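You operate a simulated robot arm through the tools that you are given. There is no shell and no other tool.

The job below is to be done with a simulated two-armed robot. You get a single attempt, and the scene is never put back.

TASK
Clamp the valve with the long stem, fit the 12 V solenoid cube and screw the black nut home.
Fine: leave it clamped in the vice.

Only the result counts: the job must be done as asked and must still hold three seconds after the hand-in. Knocking over, shifting, dropping, spilling or breaking anything else fails it.

THE ROBOT
Two 6-joint arms with fingered hands on one trunk that stands fixed in place. Base frame: the origin is at the foot of the trunk, x ahead of it, y to its left, z up; the work surface is at about z = 0.82. Units: m, degrees, N and s.
The left shoulder is at [0.05, 0.17, 1.06], the right one opposite. With the tool pointing down near the work surface each hand reaches from about 0.5 to 0.78 m from the base axis, measured 20 degrees to its own side. Payload 3.5 kg a hand.
Tool frame (each hand has its own): the origin (TCP) lies between the finger pads and is the grasp point; the fingertips stand 0.026 m ahead of it; z points along the fingers, y is the line along which they close. Largest opening 0.132 m; the body of the gripper starts 0.073 m behind the TCP. The gripper is a hand of 3 fingers: y runs from the thumb to the fingers, the wrist lies at [0, 0, -0.234] in the tool frame.
Orientation is that of the tool frame in the base frame, as [roll, pitch, yaw] about the fixed x, y, z axes, in that order (R = Rz(yaw) Ry(pitch) Rx(roll)). With the fingers straight down and closing along the base's y, the tool's x points along the base's -x, its y along +y and its z along -z.

THE INTERFACE
- The arms move only by the tool arm_command. It takes "left_series", "right_series" or both (then of equal length, played together; a hand with none holds still); each is a list of rows, each an object (a shift or turn left out is 0) with "dp": the shift along the tool's x, y, z in units of 25 mm (1.0 is 25 mm), a list of three; "turn": the turn, a rotation vector about the tool's x, y, z in units of 4 degrees (1.0 is 4 degrees), a list of three. In form: [{"dp": [tx, ty, tz], "turn": [ax, ay, az]}, ...]. A call has 1 to 20 rows; each row shifts and turns the commanded pose from where the row before left it, along the tool's axes as they then stand. A call with a number of a shift or a turn outside -1 to 1 is refused whole. A row lasts 0.2 s, in which the tool goes at most 0.05 m and 8.6 degrees; a call with a longer step from one row to the next is refused whole. A pose out of reach is approached as far as the arm can. The call stops where the force on the tool passes 50 N (or 10 N more than at its start, if that is more) or the arm is blocked; 0.2 s more then pass. In this call time passes only in rows, and 0.2 s behind the last. It gives the time, the measured TCP pose, the force on the tool (base axes), the opening and the grip force at its end, in the units of the frame above (readings bear some noise), with the torque about the TCP (base axes, N m) and any sound that the robot's microphone picked up.
- Cameras (640 x 400 px; columns grow to the right, rows downward): "scene" is now at [0.0322, 0.0075, 1.6494]; the picture's right is [0.07, -1.00, 0.00], its down [-0.71, -0.05, -0.71] and it looks along [0.71, 0.05, -0.71] (base axes); focal length 361 px, centre (320, 200). "left" rides on the left gripper at [-0.062, 0.003, -0.092] in its tool frame; the picture's right is [-0.05, -1.00, 0.00], its down [0.83, -0.04, -0.56] and it looks along [0.55, -0.03, 0.83] (tool axes); focal length 230 px, centre (320, 200). "right" rides on the right gripper at [0.062, 0.003, -0.092] in its tool frame; the picture's right is [-0.05, 1.00, 0.00], its down [-0.83, -0.04, -0.56] and it looks along [-0.55, -0.03, 0.83] (tool axes); focal length 230 px, centre (320, 200). There is no depth. A picture from a camera that has moved, and an enlarged one, comes with that camera's place and axes in the base frame and with its lens. The place of the scene camera against the robot may be out by one fixed shift of up to 0.012 m in any direction.
- snapshot(camera): a new picture of that camera. The clock stands still meanwhile.
- slide_trunk(by): slides the trunk up (or, below 0, down) by that many m; the arms and the scene camera ride with it, the base frame stays. It gives what a move gives, with no picture.
- finger_targets(finger1, finger2, thumb_bend, hand): sets how far each is bent, from 0 (flat) to 100 (curled in); at 30 the hand is open as for a grip, at 70 the pads meet at the TCP. One left out holds its place. A second passes; each finger stops where it meets its share of the squeeze, and holds until it gets a number again. It is the only way to open and close the hand. It gives what a move gives, with no picture; readings hold the bend of each and the force on the fingers (four entries, about 0 where the hand has none), thumb and palm.
- turn_head(pan, tilt): turns the head with the scene camera to pan (to the left, within 86 degrees either way) and tilt (down, from -29 to 69), counted from straight ahead of the robot. It gives what a move gives.
- close_up(camera, box): a new picture of the part [left, top, right, bottom] of that camera's present view, enlarged. The clock stands still meanwhile.
- job_done(): hands the job in; it is judged then, once.

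Places have to be worked out from the pictures, the camera data and where the tool is seen. Open the grippers and draw the arms clear of the work before you hand the job in, unless the task says otherwise.

The tools are called after "Emit:" as name(argument=value, ...) on one line, values as JSON. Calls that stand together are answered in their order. arm_command: Moves the arms, as the interface text tells. Its arguments: {"type":"object","properties":{"left_series":{"type":"array","items":{"type":"object","properties":{"dp":{"type":"array","items":{"type":"number"}},"turn":{"type":"array","items":{"type":"number"}}}}},"right_series":{"type":"array","items":{"type":"object","properties":{"dp":{"type":"array","items":{"type":"number"}},"turn":{"type":"array","items":{"type":"number"}}}}}},"required":[]} The other tools are called the same way: slide_trunk (by) slides the trunk up or down; finger_targets (finger1, finger2, thumb_bend, hand) moves the fingers one by one; turn_head (pan, tilt) turns the head that bears the scene camera; snapshot (camera) takes a picture; close_up (camera, box) takes an enlarged picture of a part of a camera's view; job_done () hands the job in.

At the start:

```text
time: 0.0
left_position: [0.6367, 0.2766, 1.1888]
left_tool_rot: [179.9, -0.1, -179.9]
left_wrist_force: [-0.3, 0.5, -0.5]
left_ft_torque: [0.03, -0.04, -0.04]
left_opening: 0.1318
left_finger_force: 0.0
left_shape: jaw
left_bend: [30.0, 30.0, 30.0]
left_finger forces: [0.1, 0.1, 0.0, 0.0, 0.0, 0.1]
right_position: [0.5974, -0.1859, 1.1734]
right_tool_rot: [-180.0, 0.1, -180.0]
right_wrist_force: [-0.9, -0.3, 1.0]
right_ft_torque: [0.02, -0.01, 0.03]
right_opening: 0.1317
right_finger_force: 0.0
right_shape: jaw
right_bend: [30.0, 30.0, 30.0]
right_finger forces: [0.0, 0.0, 0.0, 0.1, 0.0, 0.0]
trunk travel left (down, up): [-0.675, 0.035]
head pan, tilt: [4.0, 45.0]
```

scene: 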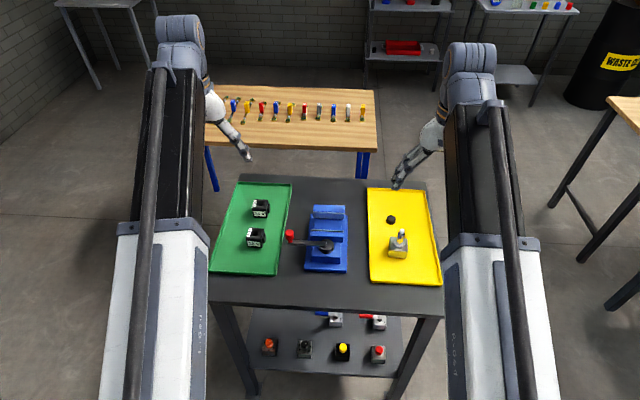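
right: 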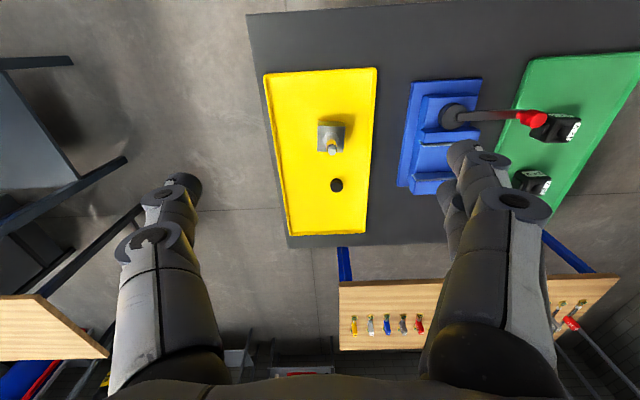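
left: 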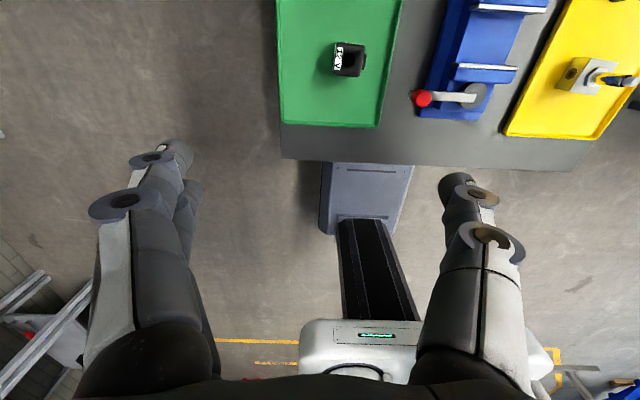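

I'll begin with enlarged views of the work table to identify the parts.

Emit:
close_up(camera="scene", box=[200, 170, 330, 290])

Emit:
close_up(camera="scene", box=[280, 190, 370, 280])

Emit:
close_up(camera="scene", box=[360, 180, 450, 290])

Emit:
close_up(camera="scene", box=[230, 300, 430, 380])

```text
3.33 times, centred on (265, 230) of scene
camera zoom: at [0.0322, 0.0075, 1.6494], right [0.07, -1.0, 0.0], down [-0.71, -0.05, -0.71], along [0.71, 0.05, -0.71], focal length 1202 px, centre (503, 100)
```

zoom: 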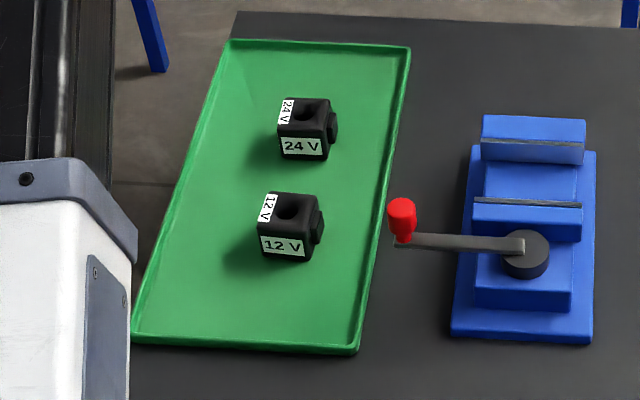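

```text
4.44 times, centred on (325, 235) of scene
camera zoom: at [0.0322, 0.0075, 1.6494], right [0.07, -1.0, 0.0], down [-0.71, -0.05, -0.71], along [0.71, 0.05, -0.71], focal length 1603 px, centre (298, 44)
```

zoom: 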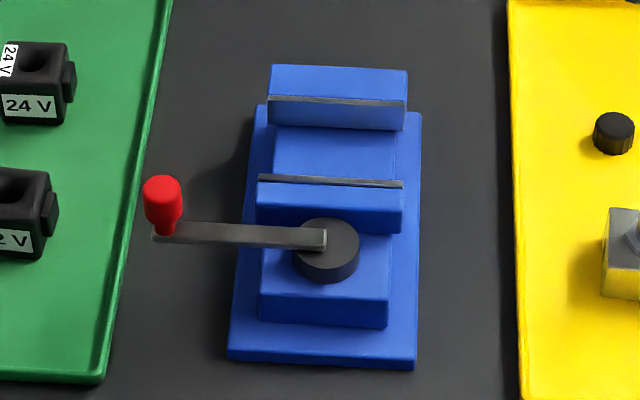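

```text
3.64 times, centred on (405, 235) of scene
camera zoom: at [0.0322, 0.0075, 1.6494], right [0.07, -1.0, 0.0], down [-0.71, -0.05, -0.71], along [0.71, 0.05, -0.71], focal length 1312 px, centre (11, 73)
```

zoom: 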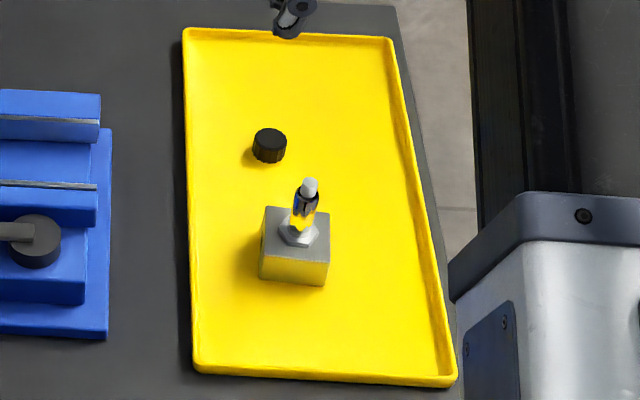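

```text
3.20 times, centred on (330, 340) of scene
camera zoom: at [0.0322, 0.0075, 1.6494], right [0.07, -1.0, 0.0], down [-0.71, -0.05, -0.71], along [0.71, 0.05, -0.71], focal length 1154 px, centre (288, -248)
```

zoom: 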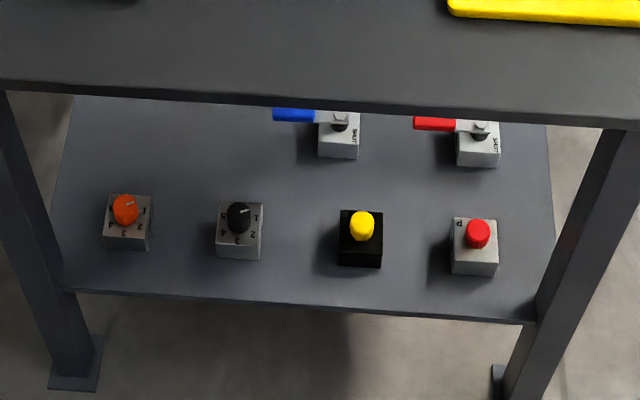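

The yellow tray holds the stem valve and a black nut; the green tray holds the 12 V (near) and 24 V (far) cubes. I look closer with the wrist cameras.

Emit:
close_up(camera="right", box=[280, 80, 400, 220])

Emit:
close_up(camera="right", box=[390, 60, 600, 210])

Emit:
close_up(camera="left", box=[400, 0, 640, 140])

Emit:
close_up(camera="scene", box=[375, 205, 425, 265])

```text
2.86 times, centred on (340, 150) of right
camera zoom: at [0.5368, -0.1818, 1.2653], right [0.05, 1.0, 0.0], down [0.83, -0.04, 0.56], along [0.55, -0.03, -0.83], focal length 657 px, centre (263, 343)
```

zoom: 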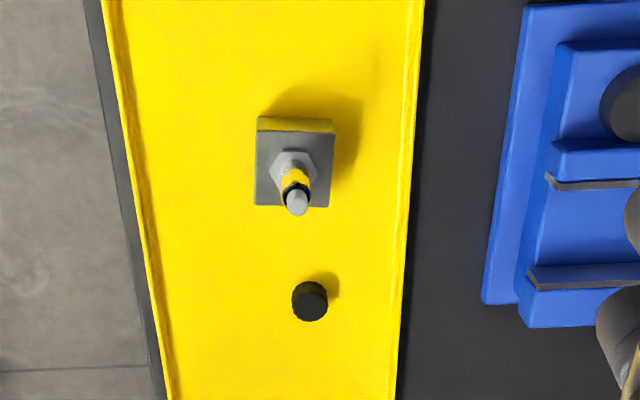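

```text
2.67 times, centred on (495, 135) of right
camera zoom: at [0.5368, -0.1818, 1.2653], right [0.05, 1.0, 0.0], down [0.83, -0.04, 0.56], along [0.55, -0.03, -0.83], focal length 614 px, centre (-147, 373)
```

zoom: 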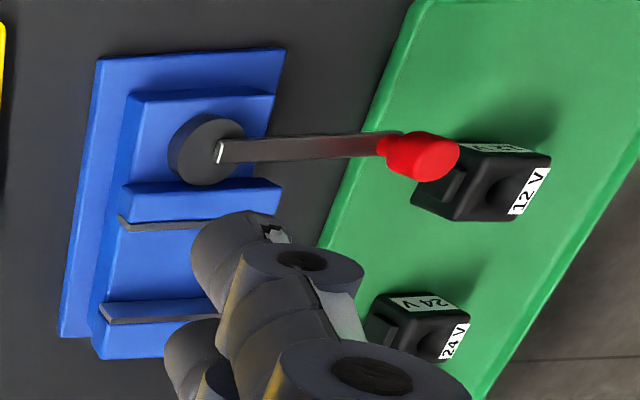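

```text
2.67 times, centred on (520, 70) of left
camera zoom: at [0.6979, 0.2801, 1.2816], right [0.05, -1.0, 0.0], down [-0.83, -0.04, 0.56], along [-0.55, -0.03, -0.83], focal length 614 px, centre (-213, 547)
```

zoom: 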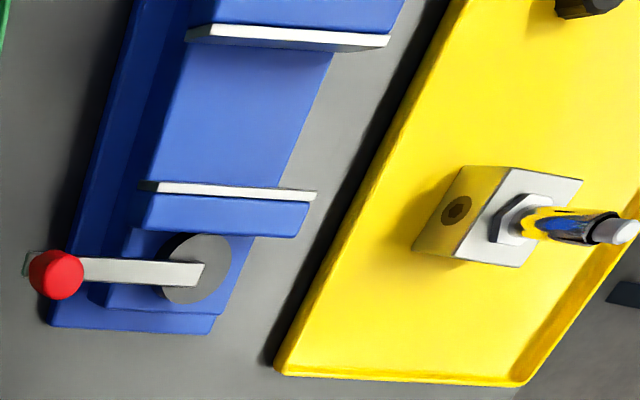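

```text
6.67 times, centred on (400, 235) of scene
camera zoom: at [0.0322, 0.0075, 1.6494], right [0.07, -1.0, 0.0], down [-0.71, -0.05, -0.71], along [0.71, 0.05, -0.71], focal length 2404 px, centre (-213, -33)
```

zoom: 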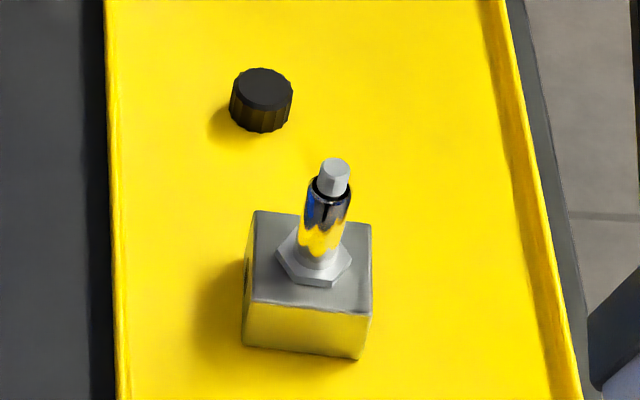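

Estimates from triangulating the wrist views: valve axis ≈ (0.677, -0.170), block top z ≈ 0.859, stem tip z ≈ 0.92. Vice jaws have movable face x ≈ 0.683, fixed face x ≈ 0.755, centre y ≈ 0.03; the lever hub is at (0.645, 0.029) with its knob at (0.642, 0.13). I move the right hand above the valve and take new pictures.

Emit:
arm_command(right_series=[{"dp": [-0.4, 0.08, 0.865]}, {"dp": [-0.4, 0.08, 0.865]}, {"dp": [-0.4, 0.08, 0.865]}, {"dp": [-0.4, 0.08, 0.865]}, {"dp": [-0.4, 0.08, 0.865]}, {"dp": [-0.4, 0.08, 0.865]}, {"dp": [-0.4, 0.08, 0.865]}, {"dp": [-0.4, 0.08, 0.865]}])

Emit:
snapshot(camera="right")

Emit:
snapshot(camera="scene")

Emit:
snapshot(camera="left")

```text
time: 1.8
left_position: [0.6373, 0.2774, 1.1893]
left_tool_rot: [-180.0, 0.1, 180.0]
left_wrist_force: [-0.5, 0.4, -0.4]
left_ft_torque: [0.02, 0.01, -0.03]
left_opening: 0.132
left_finger_force: 0.1
left_shape: jaw
left_bend: [30.0, 30.0, 30.0]
left_finger forces: [0.0, 0.1, 0.0, 0.0, 0.0, 0.0]
right_position: [0.6796, -0.1685, 1.0]
right_tool_rot: [-179.9, 0.0, 179.9]
right_wrist_force: [-0.3, 0.6, 0.3]
right_ft_torque: [0.0, -0.02, -0.02]
right_opening: 0.1319
right_finger_force: 0.0
right_shape: jaw
right_bend: [30.0, 30.0, 30.0]
right_finger forces: [0.1, 0.0, 0.1, 0.0, 0.0, 0.1]
trunk travel left (down, up): [-0.675, 0.035]
head pan, tilt: [4.0, 45.0]
```

```text
taken
camera right: at [0.6186, -0.1656, 1.0939], right [0.05, 1.0, 0.0], down [0.83, -0.04, 0.55], along [0.55, -0.03, -0.83], focal length 230 px, centre (320, 200)
```

right: 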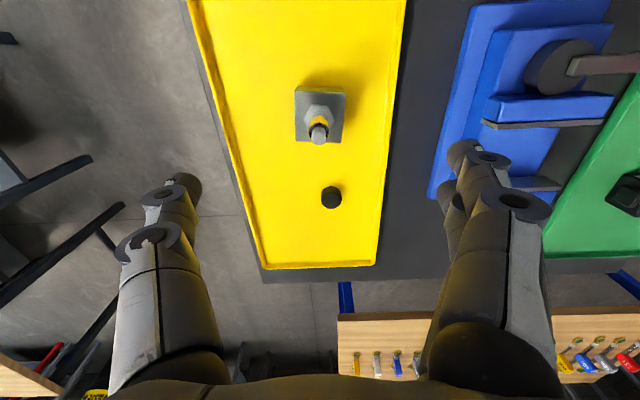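

```text
taken
camera scene: at [0.0325, 0.0074, 1.6495], right [0.07, -1.0, 0.0], down [-0.71, -0.05, -0.71], along [0.71, 0.05, -0.71], focal length 361 px, centre (320, 200)
```

scene: 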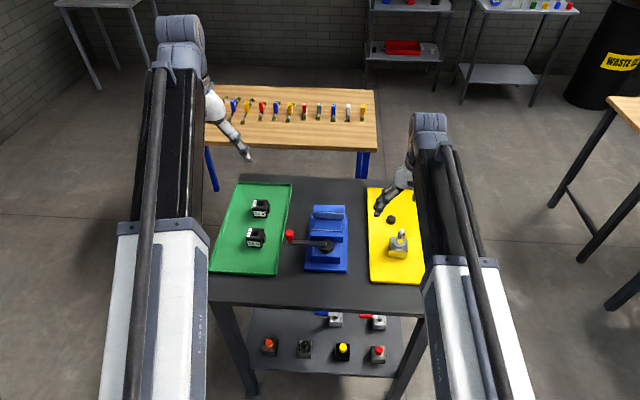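

```text
taken
camera left: at [0.6981, 0.28, 1.2815], right [0.05, -1.0, 0.0], down [-0.83, -0.04, 0.56], along [-0.55, -0.03, -0.83], focal length 230 px, centre (320, 200)
```

left: 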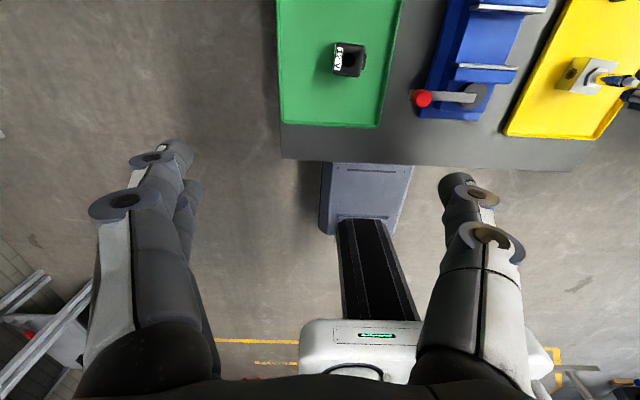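

The hand is at (0.680, -0.169, 1.000), with the valve below it in the camera view. I take a close-up to refine the valve and nut positions.

Emit:
close_up(camera="right", box=[270, 70, 370, 220])

Emit:
close_up(camera="right", box=[430, 0, 640, 210])

Emit:
close_up(camera="scene", box=[350, 170, 450, 270])

```text
2.67 times, centred on (320, 145) of right
camera zoom: at [0.6186, -0.1656, 1.0939], right [0.05, 1.0, 0.0], down [0.83, -0.04, 0.55], along [0.55, -0.03, -0.83], focal length 614 px, centre (320, 347)
```

zoom: 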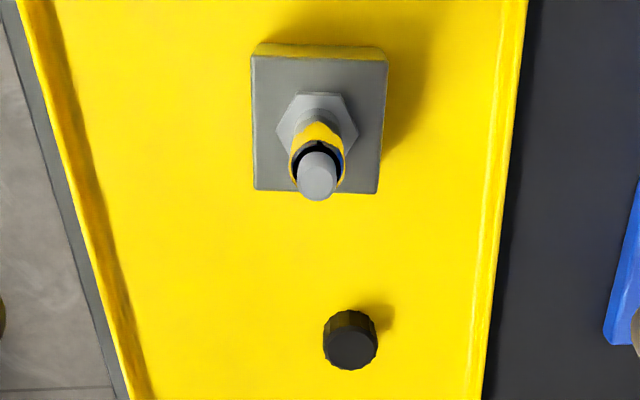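

```text
1.90 times, centred on (535, 105) of right
camera zoom: at [0.6186, -0.1656, 1.0939], right [0.05, 1.0, 0.0], down [0.83, -0.04, 0.55], along [0.55, -0.03, -0.83], focal length 438 px, centre (-90, 381)
```

zoom: 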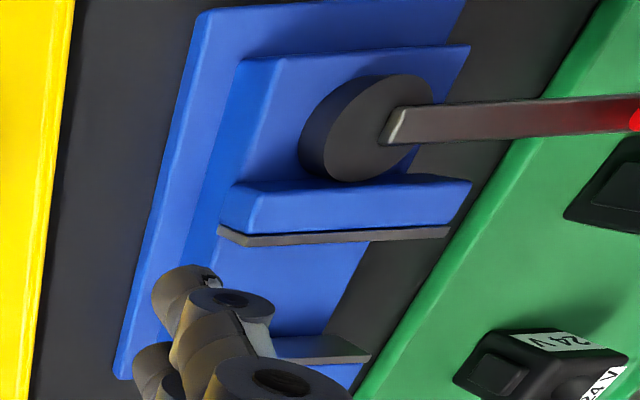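

```text
4.00 times, centred on (400, 220) of scene
camera zoom: at [0.0325, 0.0074, 1.6495], right [0.07, -1.0, 0.0], down [-0.71, -0.05, -0.71], along [0.71, 0.05, -0.71], focal length 1443 px, centre (0, 120)
```

zoom: 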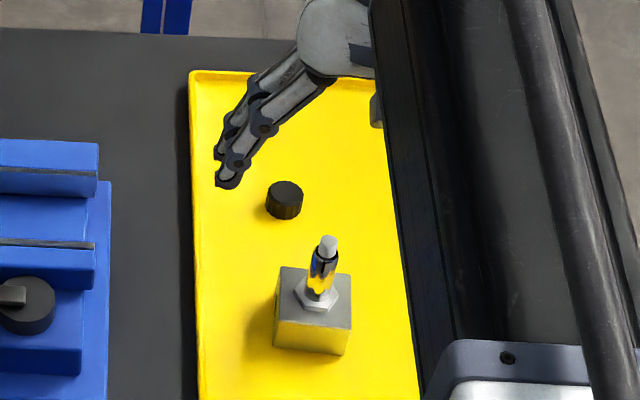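

The refined valve axis is (0.6763, -0.170), with a block about 48 mm square and its top at 0.859. I lower the right hand to TCP z ≈ 0.866, so the fingers lie along the block's y faces with the palm still clear of the stem tip.

Emit:
arm_command(right_series=[{"dp": [0.02, -0.01, 0.893]}, {"dp": [0.02, -0.01, 0.893]}, {"dp": [0.02, -0.01, 0.893]}, {"dp": [0.02, -0.01, 0.893]}, {"dp": [0.02, -0.01, 0.893]}, {"dp": [0.02, -0.01, 0.893]}])

Emit:
snapshot(camera="right")

Emit:
close_up(camera="left", box=[480, 0, 640, 100])

Emit:
close_up(camera="scene", box=[350, 190, 450, 290])

```text
time: 3.2
left_position: [0.6366, 0.2774, 1.1889]
left_tool_rot: [-180.0, 0.0, -180.0]
left_wrist_force: [-0.2, -0.6, 0.4]
left_ft_torque: [-0.01, -0.01, 0.0]
left_opening: 0.1319
left_finger_force: 0.0
left_shape: jaw
left_bend: [30.0, 30.0, 30.0]
left_finger forces: [0.0, 0.0, 0.0, 0.1, 0.0, 0.0]
right_position: [0.6764, -0.1709, 0.8663]
right_tool_rot: [179.9, 0.0, 179.9]
right_wrist_force: [0.5, 0.3, -0.4]
right_ft_torque: [0.04, 0.02, -0.04]
right_opening: 0.1317
right_finger_force: 0.0
right_shape: jaw
right_bend: [30.0, 30.0, 30.0]
right_finger forces: [0.1, 0.0, 0.0, 0.1, 0.1, 0.0]
trunk travel left (down, up): [-0.675, 0.035]
head pan, tilt: [4.0, 45.0]
```

```text
taken
camera right: at [0.6139, -0.1667, 0.9591], right [0.05, 1.0, 0.0], down [0.83, -0.04, 0.56], along [0.55, -0.03, -0.83], focal length 230 px, centre (320, 200)
```

right: 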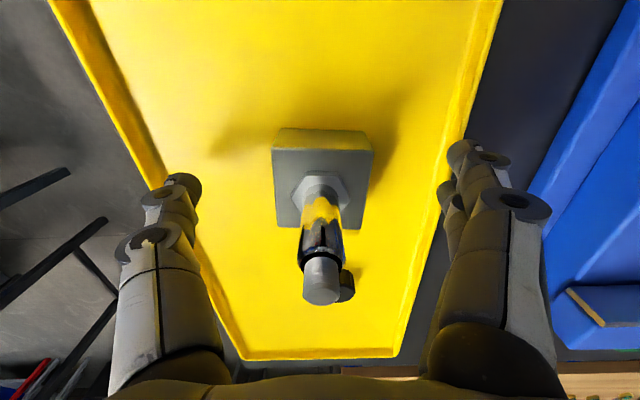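

```text
4.00 times, centred on (560, 50) of left
camera zoom: at [0.698, 0.28, 1.2815], right [0.05, -1.0, 0.0], down [-0.83, -0.04, 0.56], along [-0.55, -0.03, -0.83], focal length 920 px, centre (-640, 800)
```

zoom: 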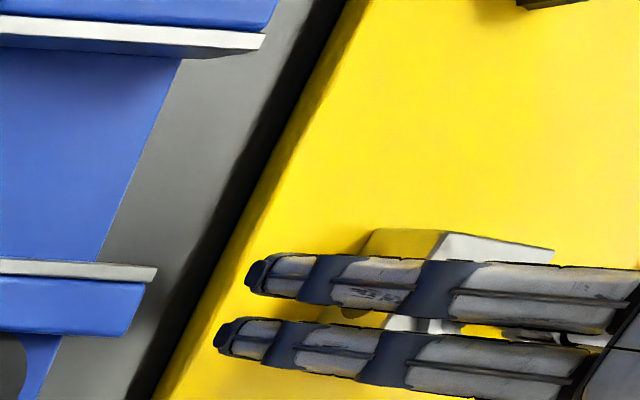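

```text
4.00 times, centred on (400, 240) of scene
camera zoom: at [0.0324, 0.0074, 1.6495], right [0.07, -1.0, 0.0], down [-0.71, -0.05, -0.71], along [0.71, 0.05, -0.71], focal length 1443 px, centre (0, 40)
```

zoom: 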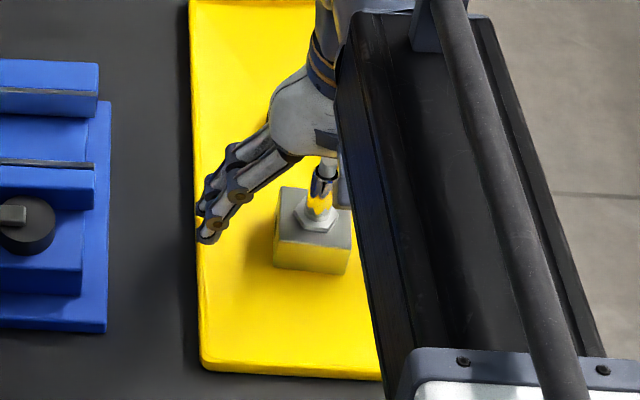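

The hand straddles the block, with two fingers on +y and the thumb on -y. I close gently first and read the forces.

Emit:
finger_targets(hand="right", finger1=58, finger2=58, thumb_bend=58)

Emit:
snapshot(camera="right")

```text
time: 4.2
left_position: [0.6356, 0.2771, 1.1905]
left_tool_rot: [180.0, 0.0, -180.0]
left_wrist_force: [-0.1, 0.4, -0.1]
left_ft_torque: [-0.03, 0.01, -0.03]
left_opening: 0.1318
left_finger_force: 0.0
left_shape: jaw
left_bend: [30.0, 30.0, 30.0]
left_finger forces: [0.0, 0.0, 0.0, 0.1, 0.0, 0.1]
right_position: [0.6765, -0.1708, 0.8655]
right_tool_rot: [-180.0, -0.1, -180.0]
right_wrist_force: [-0.5, 0.9, 0.0]
right_ft_torque: [-0.01, 0.0, 0.0]
right_opening: 0.0512
right_finger_force: 1.8
right_shape: fingers
right_bend: [55.0, 56.0, 56.0]
right_finger forces: [1.6, 1.0, 0.0, 0.0, 1.9, 0.0]
trunk travel left (down, up): [-0.675, 0.035]
head pan, tilt: [4.0, 45.0]
```

```text
taken
camera right: at [0.6139, -0.1665, 0.9594], right [0.05, 1.0, 0.0], down [0.83, -0.04, 0.56], along [0.55, -0.03, -0.83], focal length 230 px, centre (320, 200)
```

right: 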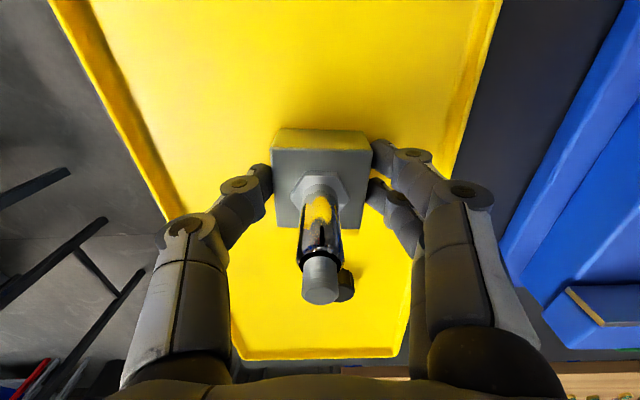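

All three digits touch the block at low force. I squeeze harder.

Emit:
finger_targets(hand="right", finger1=66, finger2=66, thumb_bend=66)

```text
time: 5.2
left_position: [0.6363, 0.2771, 1.1889]
left_tool_rot: [-180.0, 0.0, -180.0]
left_wrist_force: [-0.3, 0.6, 0.3]
left_ft_torque: [-0.01, -0.03, -0.01]
left_opening: 0.1317
left_finger_force: 0.1
left_shape: jaw
left_bend: [30.0, 30.0, 30.0]
left_finger forces: [0.2, 0.0, 0.0, 0.0, 0.0, 0.0]
right_position: [0.6754, -0.1707, 0.8675]
right_tool_rot: [180.0, 0.0, 180.0]
right_wrist_force: [0.4, 0.2, 0.2]
right_ft_torque: [-0.03, 0.03, 0.01]
right_opening: 0.049
right_finger_force: 13.2
right_shape: fingers
right_bend: [56.0, 57.0, 60.0]
right_finger forces: [7.1, 6.2, 0.0, 0.0, 13.2, 0.0]
trunk travel left (down, up): [-0.675, 0.035]
head pan, tilt: [4.0, 45.0]
```

Grip is 13 N. I lift 0.15 m and carry the valve over the vice gap at about (0.719, 0.03).

Emit:
arm_command(right_series=[{"dp": [0, 0, -0.5]}, {"dp": [0, 0, -0.9]}, {"dp": [0, 0, -0.9]}, {"dp": [0, 0, -0.9]}, {"dp": [0, 0, -0.9]}, {"dp": [0, 0, -0.9]}, {"dp": [0, 0, -0.9]}, {"dp": [-0.16, 0.73, 0]}, {"dp": [-0.16, 0.73, 0]}, {"dp": [-0.16, 0.73, 0]}, {"dp": [-0.16, 0.73, 0]}, {"dp": [-0.16, 0.73, 0]}, {"dp": [-0.16, 0.73, 0]}, {"dp": [-0.16, 0.73, 0]}, {"dp": [-0.16, 0.73, 0]}, {"dp": [-0.16, 0.73, 0]}, {"dp": [-0.16, 0.73, 0]}, {"dp": [-0.16, 0.73, 0]}])

Emit:
snapshot(camera="right")

Emit:
snapshot(camera="left")

Emit:
close_up(camera="scene", box=[270, 170, 410, 290])

```text
time: 9.0
left_position: [0.6364, 0.2771, 1.1896]
left_tool_rot: [180.0, 0.1, -180.0]
left_wrist_force: [0.4, 0.6, 0.0]
left_ft_torque: [0.02, -0.01, 0.01]
left_opening: 0.1316
left_finger_force: 0.2
left_shape: jaw
left_bend: [30.0, 30.0, 30.0]
left_finger forces: [0.1, 0.0, 0.0, 0.0, 0.1, 0.0]
right_position: [0.7155, 0.0279, 1.0136]
right_tool_rot: [179.9, 0.1, -180.0]
right_wrist_force: [0.5, 0.7, -4.0]
right_ft_torque: [0.02, -0.01, -0.02]
right_opening: 0.0487
right_finger_force: 13.1
right_shape: fingers
right_bend: [57.0, 57.0, 60.0]
right_finger forces: [7.1, 6.3, 0.0, 0.0, 13.3, 0.0]
trunk travel left (down, up): [-0.675, 0.035]
head pan, tilt: [4.0, 45.0]
```

```text
taken
camera right: at [0.6537, 0.0324, 1.1059], right [0.05, 1.0, 0.0], down [0.83, -0.04, 0.56], along [0.56, -0.03, -0.83], focal length 230 px, centre (320, 200)
```

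right: 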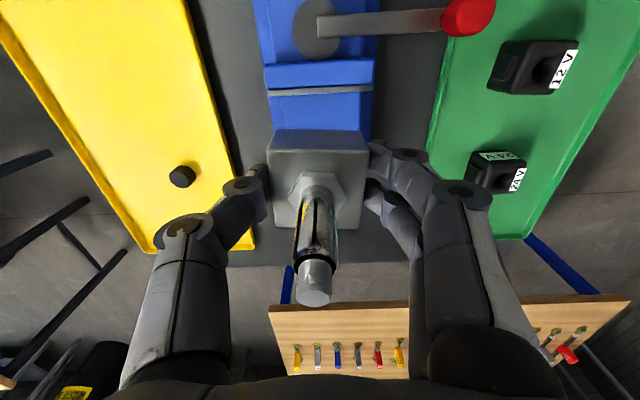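

```text
taken
camera left: at [0.6981, 0.2802, 1.2814], right [0.05, -1.0, 0.0], down [-0.83, -0.04, 0.56], along [-0.55, -0.03, -0.83], focal length 230 px, centre (320, 200)
```

left: 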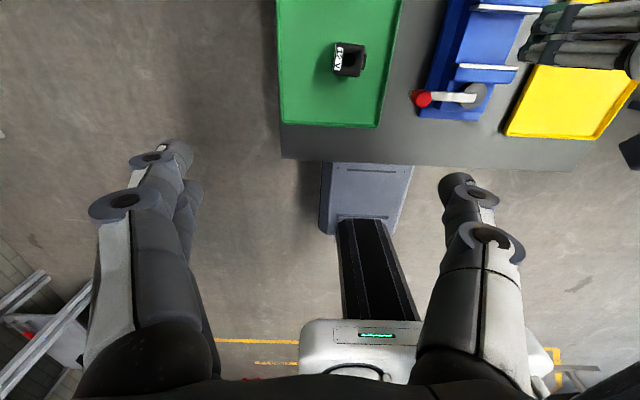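

```text
3.33 times, centred on (340, 230) of scene
camera zoom: at [0.0325, 0.0077, 1.6494], right [0.07, -1.0, 0.0], down [-0.71, -0.05, -0.71], along [0.71, 0.05, -0.71], focal length 1202 px, centre (253, 100)
```

zoom: 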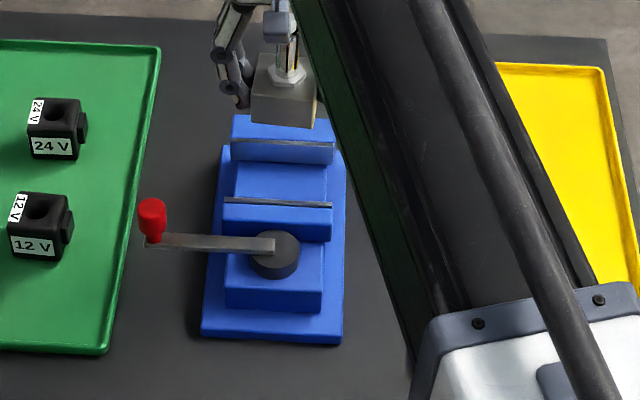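

The valve hangs over the vice, and jaw centre y ≈ 0.031 is confirmed. I zoom in to check the jaw faces before lowering.

Emit:
close_up(camera="right", box=[250, 40, 390, 130])

Emit:
close_up(camera="left", box=[400, 0, 560, 100])

```text
4.44 times, centred on (320, 85) of right
camera zoom: at [0.6537, 0.0324, 1.1059], right [0.05, 1.0, 0.0], down [0.83, -0.04, 0.56], along [0.56, -0.03, -0.83], focal length 1022 px, centre (320, 711)
```

zoom: 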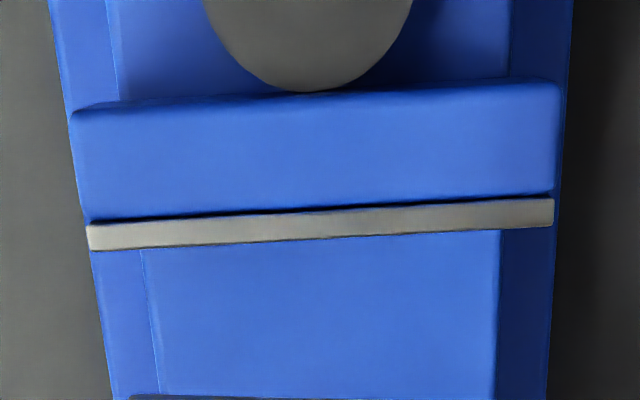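

```text
4.00 times, centred on (480, 50) of left
camera zoom: at [0.6981, 0.2802, 1.2814], right [0.05, -1.0, 0.0], down [-0.83, -0.04, 0.56], along [-0.55, -0.03, -0.83], focal length 920 px, centre (-320, 800)
```

zoom: 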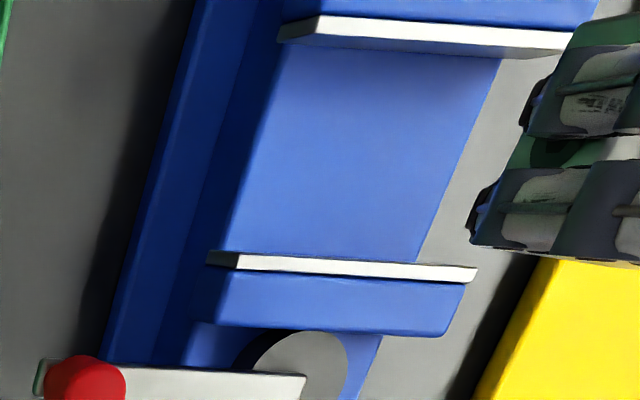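

The gap runs from about x = 0.688 to 0.749, centre ≈ 0.7187, which leaves the block about 6 mm on each side. I lower partway and recheck.

Emit:
arm_command(right_series=[{"dp": [-0.06, 0.04, 0.6]}, {"dp": [0, 0, 0.6]}, {"dp": [0, 0, 0.6]}, {"dp": [0, 0, 0.6]}, {"dp": [0, 0, 0.4]}, {"dp": [0, 0, 0]}])

Emit:
snapshot(camera="right")

Emit:
close_up(camera="left", box=[400, 0, 560, 100])

Emit:
close_up(camera="scene", box=[290, 180, 370, 260])

```text
time: 10.4
left_position: [0.6359, 0.2774, 1.1897]
left_tool_rot: [-180.0, 0.0, -179.9]
left_wrist_force: [-0.4, 1.0, -0.3]
left_ft_torque: [-0.03, 0.0, -0.01]
left_opening: 0.1317
left_finger_force: 0.0
left_shape: jaw
left_bend: [30.0, 30.0, 30.0]
left_finger forces: [0.0, 0.0, 0.0, 0.1, 0.0, 0.0]
right_position: [0.716, 0.0283, 0.9439]
right_tool_rot: [-180.0, -0.1, -179.9]
right_wrist_force: [0.5, 0.8, -2.5]
right_ft_torque: [0.02, -0.01, 0.01]
right_opening: 0.0489
right_finger_force: 13.4
right_shape: fingers
right_bend: [57.0, 57.0, 60.0]
right_finger forces: [6.9, 6.3, 0.0, 0.1, 13.3, 0.0]
right hand out of reach, approached as far as the arm can: row 1
trunk travel left (down, up): [-0.675, 0.035]
head pan, tilt: [4.0, 45.0]
```

```text
taken
camera right: at [0.6547, 0.0323, 1.0363], right [0.05, 1.0, 0.0], down [0.83, -0.04, 0.55], along [0.55, -0.03, -0.83], focal length 230 px, centre (320, 200)
```

right: 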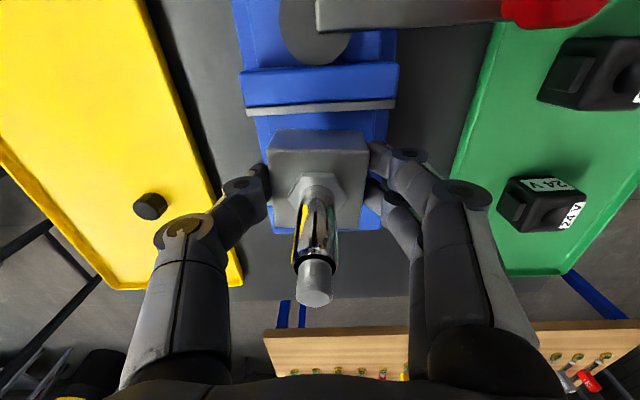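

```text
4.00 times, centred on (480, 50) of left
camera zoom: at [0.6982, 0.2801, 1.2814], right [0.05, -1.0, 0.0], down [-0.83, -0.04, 0.56], along [-0.55, -0.03, -0.83], focal length 920 px, centre (-320, 800)
```

zoom: 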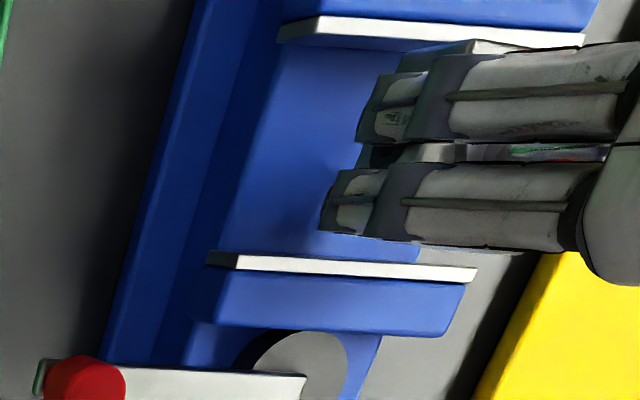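

```text
5.00 times, centred on (330, 220) of scene
camera zoom: at [0.0326, 0.0075, 1.6494], right [0.07, -1.0, 0.0], down [-0.71, -0.05, -0.71], along [0.71, 0.05, -0.71], focal length 1803 px, centre (270, 100)
```

zoom: 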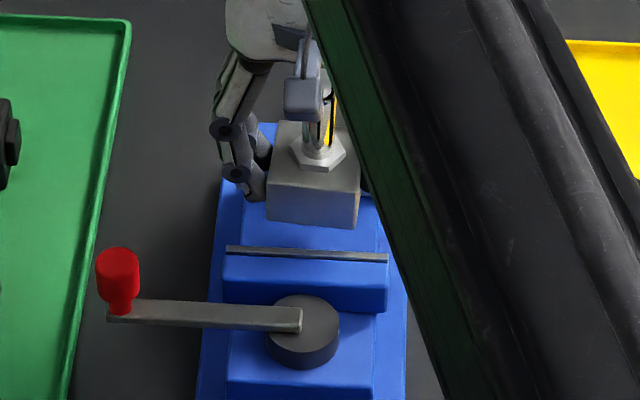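

The valve is aligned inside the gap, with about 5–8 mm to spare each side. I lower it further toward the bed with a small +x nudge, watching the force.

Emit:
arm_command(right_series=[{"dp": [-0.04, 0.03, 0.4]}, {"dp": [-0.04, 0.03, 0.4]}, {"dp": [0, 0, 0.3]}, {"dp": [0, 0, 0.2]}, {"dp": [0, 0, 0]}])

Emit:
close_up(camera="scene", box=[290, 180, 370, 260])

Emit:
close_up(camera="right", box=[230, 50, 410, 240])

Emit:
close_up(camera="left", box=[400, 0, 560, 100])

```text
time: 11.6
left_position: [0.6357, 0.2765, 1.1895]
left_tool_rot: [-180.0, 0.0, -180.0]
left_wrist_force: [0.0, -0.6, 0.4]
left_ft_torque: [0.0, -0.02, 0.03]
left_opening: 0.1319
left_finger_force: 0.1
left_shape: jaw
left_bend: [30.0, 30.0, 30.0]
left_finger forces: [0.0, 0.0, 0.0, 0.0, 0.0, 0.0]
right_position: [0.7159, 0.0287, 0.9128]
right_tool_rot: [-179.8, 0.1, 180.0]
right_wrist_force: [-0.3, 0.1, -3.1]
right_ft_torque: [0.0, 0.03, 0.0]
right_opening: 0.049
right_finger_force: 12.9
right_shape: fingers
right_bend: [57.0, 57.0, 60.0]
right_finger forces: [6.9, 6.3, 0.0, 0.0, 13.2, 0.0]
right hand out of reach, approached as far as the arm can: row 3
trunk travel left (down, up): [-0.675, 0.035]
head pan, tilt: [4.0, 45.0]
```

```text
5.00 times, centred on (330, 220) of scene
camera zoom: at [0.0326, 0.0075, 1.6494], right [0.07, -1.0, 0.0], down [-0.71, -0.05, -0.71], along [0.71, 0.05, -0.71], focal length 1803 px, centre (270, 100)
```

zoom: 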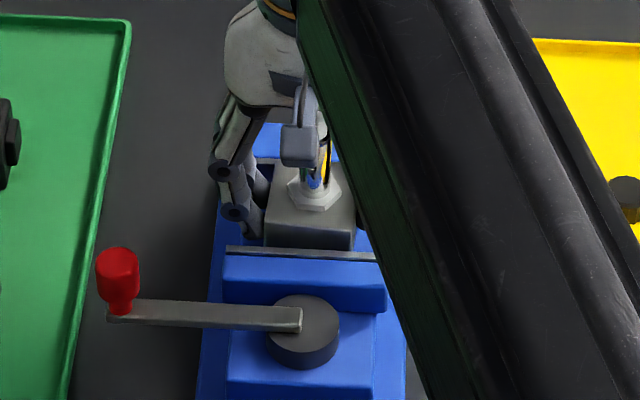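

```text
2.11 times, centred on (320, 145) of right
camera zoom: at [0.6545, 0.0335, 1.004], right [0.05, 1.0, 0.0], down [0.83, -0.04, 0.56], along [0.56, -0.03, -0.83], focal length 484 px, centre (320, 316)
```

zoom: 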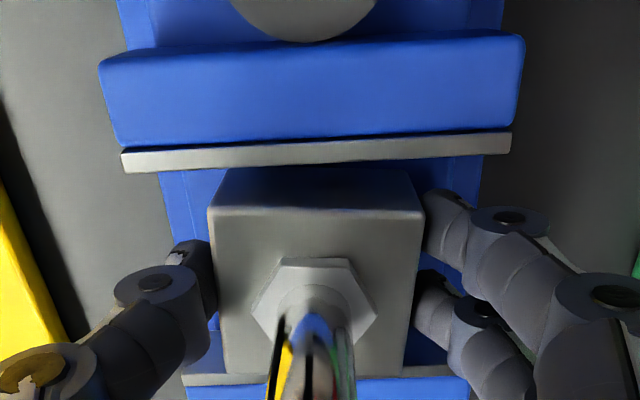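

```text
4.00 times, centred on (480, 50) of left
camera zoom: at [0.6982, 0.2801, 1.2814], right [0.05, -1.0, 0.0], down [-0.83, -0.04, 0.56], along [-0.55, -0.03, -0.83], focal length 920 px, centre (-320, 800)
```

zoom: 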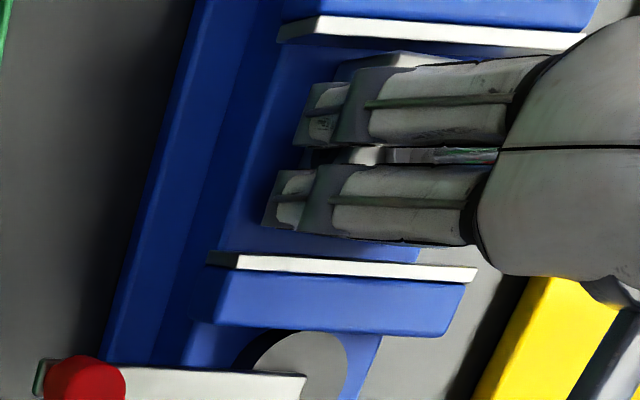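

The block sits neatly in the gap, the fingers clear the jaws, and x stays at 0.716. I keep lowering in small steps to find the bed.

Emit:
arm_command(right_series=[{"dp": [0.04, 0, 0.16]}, {"dp": [0, 0, 0.16]}, {"dp": [0, 0, 0]}])

Emit:
close_up(camera="right", box=[230, 50, 410, 240])

```text
time: 12.4
left_position: [0.6352, 0.2768, 1.191]
left_tool_rot: [180.0, 0.0, 180.0]
left_wrist_force: [-0.1, 0.0, -0.6]
left_ft_torque: [-0.01, -0.05, 0.0]
left_opening: 0.1315
left_finger_force: 0.1
left_shape: jaw
left_bend: [30.0, 30.0, 30.0]
left_finger forces: [0.0, 0.0, 0.0, 0.0, 0.0, 0.0]
right_position: [0.7161, 0.0301, 0.9062]
right_tool_rot: [179.9, 0.3, 180.0]
right_wrist_force: [3.5, 0.8, 15.5]
right_ft_torque: [-0.11, -0.06, 0.01]
right_opening: 0.0486
right_finger_force: 15.5
right_shape: fingers
right_bend: [58.0, 58.0, 61.0]
right_finger forces: [8.1, 7.7, 0.1, 0.0, 15.1, 0.1]
trunk travel left (down, up): [-0.675, 0.035]
head pan, tilt: [4.0, 45.0]
```

```text
2.11 times, centred on (320, 145) of right
camera zoom: at [0.6533, 0.0337, 0.9979], right [0.05, 1.0, 0.0], down [0.83, -0.04, 0.56], along [0.56, -0.03, -0.83], focal length 484 px, centre (320, 316)
```

zoom: 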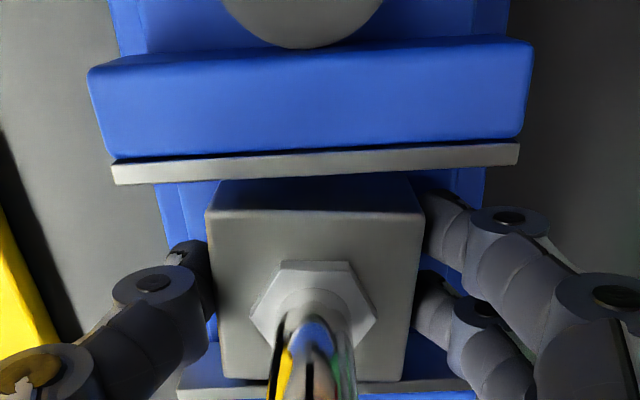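

Contact at 15 N with block bottom ≈ 0.863, which matches the bed. I relieve most of the press, then open the fingers.

Emit:
arm_command(right_series=[{"dp": [0, 0, -0.1]}, {"dp": [0, 0, 0]}])

Emit:
finger_targets(hand="right", finger1=52, finger2=52, thumb_bend=52)

Emit:
snapshot(camera="right")

```text
time: 13.0
left_position: [0.6362, 0.278, 1.19]
left_tool_rot: [179.9, 0.0, 180.0]
left_wrist_force: [0.0, 0.3, 0.3]
left_ft_torque: [0.01, -0.04, -0.02]
left_opening: 0.1321
left_finger_force: 0.1
left_shape: jaw
left_bend: [30.0, 30.0, 30.0]
left_finger forces: [0.0, 0.0, 0.0, 0.0, 0.0, 0.0]
right_position: [0.7147, 0.0288, 0.9061]
right_tool_rot: [-179.9, 0.1, 180.0]
right_wrist_force: [4.9, 1.0, 9.2]
right_ft_torque: [-0.08, -0.13, 0.0]
right_opening: 0.0484
right_finger_force: 14.7
right_shape: fingers
right_bend: [58.0, 58.0, 61.0]
right_finger forces: [8.0, 7.6, 0.1, 0.0, 14.8, 0.0]
trunk travel left (down, up): [-0.675, 0.035]
head pan, tilt: [4.0, 45.0]
```

```text
time: 14.0
left_position: [0.6352, 0.2768, 1.1901]
left_tool_rot: [-179.9, 0.0, -180.0]
left_wrist_force: [-0.4, -0.9, -0.4]
left_ft_torque: [0.01, 0.01, 0.02]
left_opening: 0.1317
left_finger_force: 0.0
left_shape: jaw
left_bend: [30.0, 30.0, 30.0]
left_finger forces: [0.0, 0.0, 0.0, 0.0, 0.0, 0.1]
right_position: [0.7149, 0.0294, 0.9052]
right_tool_rot: [-180.0, 0.1, 180.0]
right_wrist_force: [-0.3, 0.0, -0.4]
right_ft_torque: [0.05, 0.0, -0.03]
right_opening: 0.0602
right_finger_force: 0.1
right_shape: fingers
right_bend: [52.0, 52.0, 52.0]
right_finger forces: [0.0, 0.0, 0.0, 0.0, 0.0, 0.0]
trunk travel left (down, up): [-0.675, 0.035]
head pan, tilt: [4.0, 45.0]
```

```text
taken
camera right: at [0.6536, 0.0338, 0.9984], right [0.05, 1.0, 0.0], down [0.83, -0.04, 0.56], along [0.56, -0.03, -0.83], focal length 230 px, centre (320, 200)
```

right: 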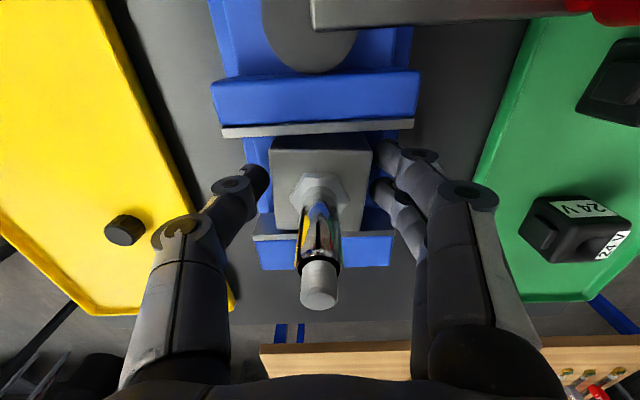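

The valve stands freely on the bed. I open wider and withdraw the right hand up, then back to its own side.

Emit:
finger_targets(hand="right", finger1=42, finger2=42, thumb_bend=42)

Emit:
arm_command(right_series=[{"dp": [0, 0, -0.4]}, {"dp": [0, 0, -0.8]}, {"dp": [0.1, 0, -1]}, {"dp": [0.2, 0, -1]}, {"dp": [0.2, 0, -1]}, {"dp": [0.2, 0, -1]}, {"dp": [0.2, 0, -1]}, {"dp": [0.2, 0, -1]}, {"dp": [0.4, -1, 0]}, {"dp": [0.4, -1, 0]}, {"dp": [0.4, -1, 0]}, {"dp": [0.4, -1, 0]}, {"dp": [0, -1, 0]}, {"dp": [0, -1, 0]}, {"dp": [0, -1, 0]}, {"dp": [0, -1, 0]}, {"dp": [0, -1, 0]}, {"dp": [0, -1, 0]}])

Emit:
close_up(camera="scene", box=[270, 180, 390, 280])

Emit:
close_up(camera="left", box=[400, 0, 560, 120])

Emit:
close_up(camera="left", box=[270, 0, 430, 120])

```text
time: 15.0
left_position: [0.637, 0.2768, 1.1903]
left_tool_rot: [-180.0, 0.0, 180.0]
left_wrist_force: [0.1, 0.2, 0.0]
left_ft_torque: [0.04, 0.0, 0.0]
left_opening: 0.132
left_finger_force: 0.0
left_shape: jaw
left_bend: [30.0, 30.0, 30.0]
left_finger forces: [0.1, 0.0, 0.0, 0.0, 0.0, 0.0]
right_position: [0.7156, 0.0298, 0.9054]
right_tool_rot: [-180.0, 0.2, 180.0]
right_wrist_force: [0.4, -0.2, 0.1]
right_ft_torque: [-0.01, -0.02, 0.0]
right_opening: 0.0945
right_finger_force: 0.0
right_shape: fingers
right_bend: [42.0, 42.0, 42.0]
right_finger forces: [0.0, 0.0, 0.1, 0.0, 0.1, 0.0]
trunk travel left (down, up): [-0.675, 0.035]
head pan, tilt: [4.0, 45.0]
```

```text
time: 18.8
left_position: [0.6367, 0.2773, 1.1903]
left_tool_rot: [180.0, -0.1, 179.9]
left_wrist_force: [0.2, -0.4, 0.5]
left_ft_torque: [-0.01, 0.0, 0.0]
left_opening: 0.1322
left_finger_force: 0.1
left_shape: jaw
left_bend: [30.0, 30.0, 30.0]
left_finger forces: [0.0, 0.0, 0.1, 0.0, 0.1, 0.0]
right_position: [0.6454, -0.2191, 1.0858]
right_tool_rot: [179.9, 0.0, 180.0]
right_wrist_force: [-0.1, 0.0, -0.5]
right_ft_torque: [0.01, 0.0, -0.05]
right_opening: 0.0946
right_finger_force: 0.0
right_shape: fingers
right_bend: [42.0, 42.0, 42.0]
right_finger forces: [0.1, 0.1, 0.0, 0.0, 0.0, 0.0]
trunk travel left (down, up): [-0.675, 0.035]
head pan, tilt: [4.0, 45.0]
```

```text
4.00 times, centred on (330, 230) of scene
camera zoom: at [0.0322, 0.0072, 1.6494], right [0.07, -1.0, 0.0], down [-0.71, -0.05, -0.71], along [0.71, 0.05, -0.71], focal length 1443 px, centre (280, 80)
```

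zoom: 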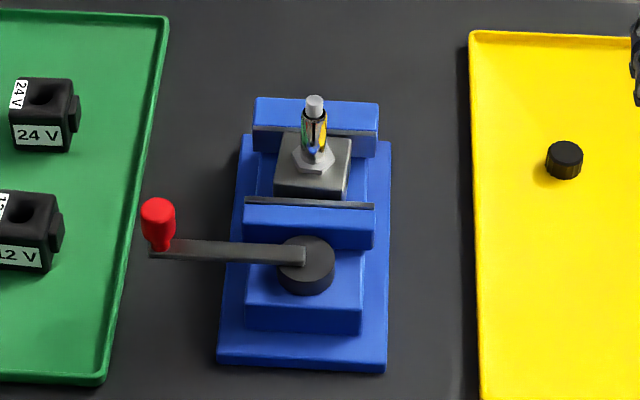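

```text
3.33 times, centred on (480, 60) of left
camera zoom: at [0.6979, 0.2799, 1.2816], right [0.05, -1.0, 0.0], down [-0.83, -0.04, 0.56], along [-0.55, -0.03, -0.83], focal length 767 px, centre (-213, 667)
```

zoom: 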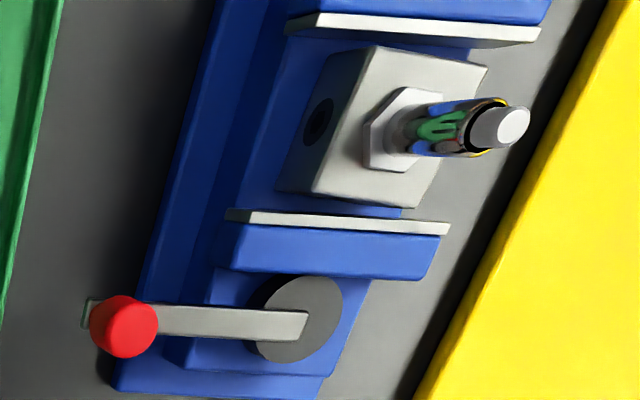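

```text
3.33 times, centred on (350, 60) of left
camera zoom: at [0.6979, 0.2799, 1.2816], right [0.05, -1.0, 0.0], down [-0.83, -0.04, 0.56], along [-0.55, -0.03, -0.83], focal length 767 px, centre (220, 667)
```

zoom: 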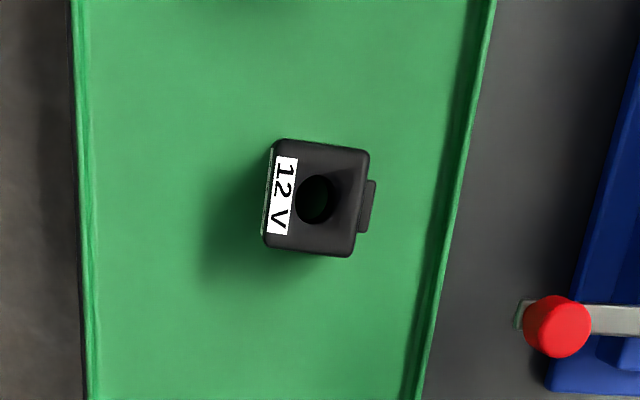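

The valve stands square between the jaws. The left hand now goes over the lever knob at about (0.643, 0.130, top z ≈ 0.92), yawed so that it closes along x.

Emit:
arm_command(left_series=[{"dp": [-0.034, -0.84, 0.857]}, {"dp": [-0.034, -0.84, 0.857]}, {"dp": [-0.034, -0.84, 0.857]}, {"dp": [-0.034, -0.84, 0.857]}, {"dp": [-0.034, -0.84, 0.857]}, {"dp": [-0.034, -0.84, 0.857]}, {"dp": [-0.034, -0.84, 0.857]}])

Emit:
arm_command(left_series=[{"turn": [0, 0, 1]}, {"turn": [0, 0, 1]}, {"turn": [0, 0, 1]}, {"turn": [0, 0, 1]}, {"turn": [0, 0, 1]}, {"turn": [0, 0, 1]}, {"turn": [0, 0, 1]}, {"turn": [0, 0, 1]}, {"turn": [0, 0, 1]}, {"turn": [0, 0, 1]}, {"turn": [0, 0, 1]}, {"turn": [0, 0, 1]}, {"turn": [0, 0, 1]}, {"turn": [0, 0, 1]}, {"turn": [0, 0, 1]}, {"turn": [0, 0, 1]}, {"turn": [0, 0, 1]}, {"turn": [0, 0, 1]}, {"turn": [0, 0, 1]}, {"turn": [0, 0, 1]}])

Emit:
snapshot(camera="left")

Emit:
snapshot(camera="scene")

```text
time: 20.4
left_position: [0.6417, 0.1274, 1.0389]
left_tool_rot: [-180.0, 0.0, 179.9]
left_wrist_force: [0.5, -0.1, -0.4]
left_ft_torque: [-0.04, 0.0, 0.01]
left_opening: 0.1318
left_finger_force: 0.1
left_shape: jaw
left_bend: [30.0, 30.0, 30.0]
left_finger forces: [0.0, 0.1, 0.0, 0.0, 0.1, 0.0]
right_position: [0.6444, -0.219, 1.0847]
right_tool_rot: [-180.0, 0.0, 179.9]
right_wrist_force: [-0.2, 0.3, 0.0]
right_ft_torque: [-0.01, -0.03, -0.03]
right_opening: 0.0942
right_finger_force: 0.1
right_shape: fingers
right_bend: [42.0, 42.0, 42.0]
right_finger forces: [0.0, 0.1, 0.1, 0.0, 0.0, 0.1]
trunk travel left (down, up): [-0.675, 0.035]
head pan, tilt: [4.0, 45.0]
```

```text
time: 24.6
left_position: [0.6418, 0.1295, 1.0401]
left_tool_rot: [179.9, 0.0, 99.9]
left_wrist_force: [-0.5, -0.4, -0.1]
left_ft_torque: [0.02, 0.01, 0.01]
left_opening: 0.1319
left_finger_force: 0.1
left_shape: jaw
left_bend: [30.0, 30.0, 30.0]
left_finger forces: [0.0, 0.0, 0.1, 0.1, 0.1, 0.1]
right_position: [0.6464, -0.2195, 1.0868]
right_tool_rot: [180.0, 0.1, 180.0]
right_wrist_force: [0.1, 0.5, 0.6]
right_ft_torque: [0.02, 0.02, 0.04]
right_opening: 0.0942
right_finger_force: 0.0
right_shape: fingers
right_bend: [42.0, 42.0, 42.0]
right_finger forces: [0.0, 0.0, 0.0, 0.1, 0.1, 0.0]
trunk travel left (down, up): [-0.675, 0.035]
head pan, tilt: [4.0, 45.0]
```

```text
taken
camera left: at [0.6564, 0.0696, 1.1321], right [-0.97, -0.22, 0.0], down [-0.19, 0.81, 0.56], along [-0.12, 0.54, -0.83], focal length 230 px, centre (320, 200)
```

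left: 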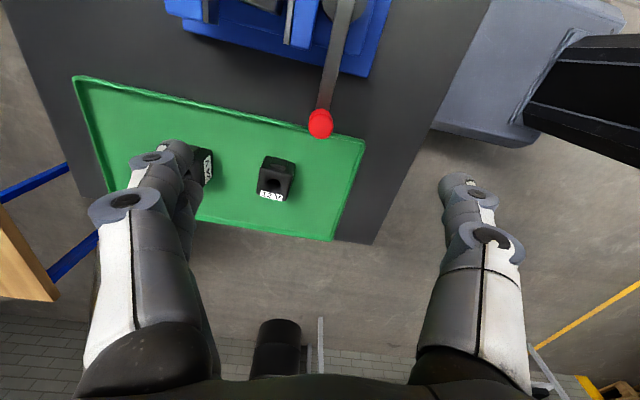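

```text
taken
camera scene: at [0.0323, 0.0074, 1.6494], right [0.07, -1.0, 0.0], down [-0.71, -0.05, -0.71], along [0.71, 0.05, -0.71], focal length 361 px, centre (320, 200)
```

scene: 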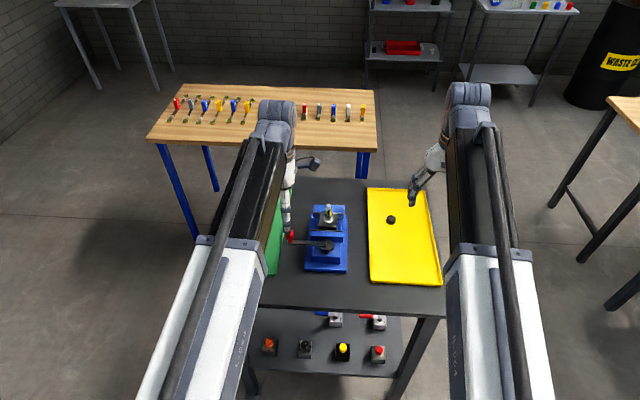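

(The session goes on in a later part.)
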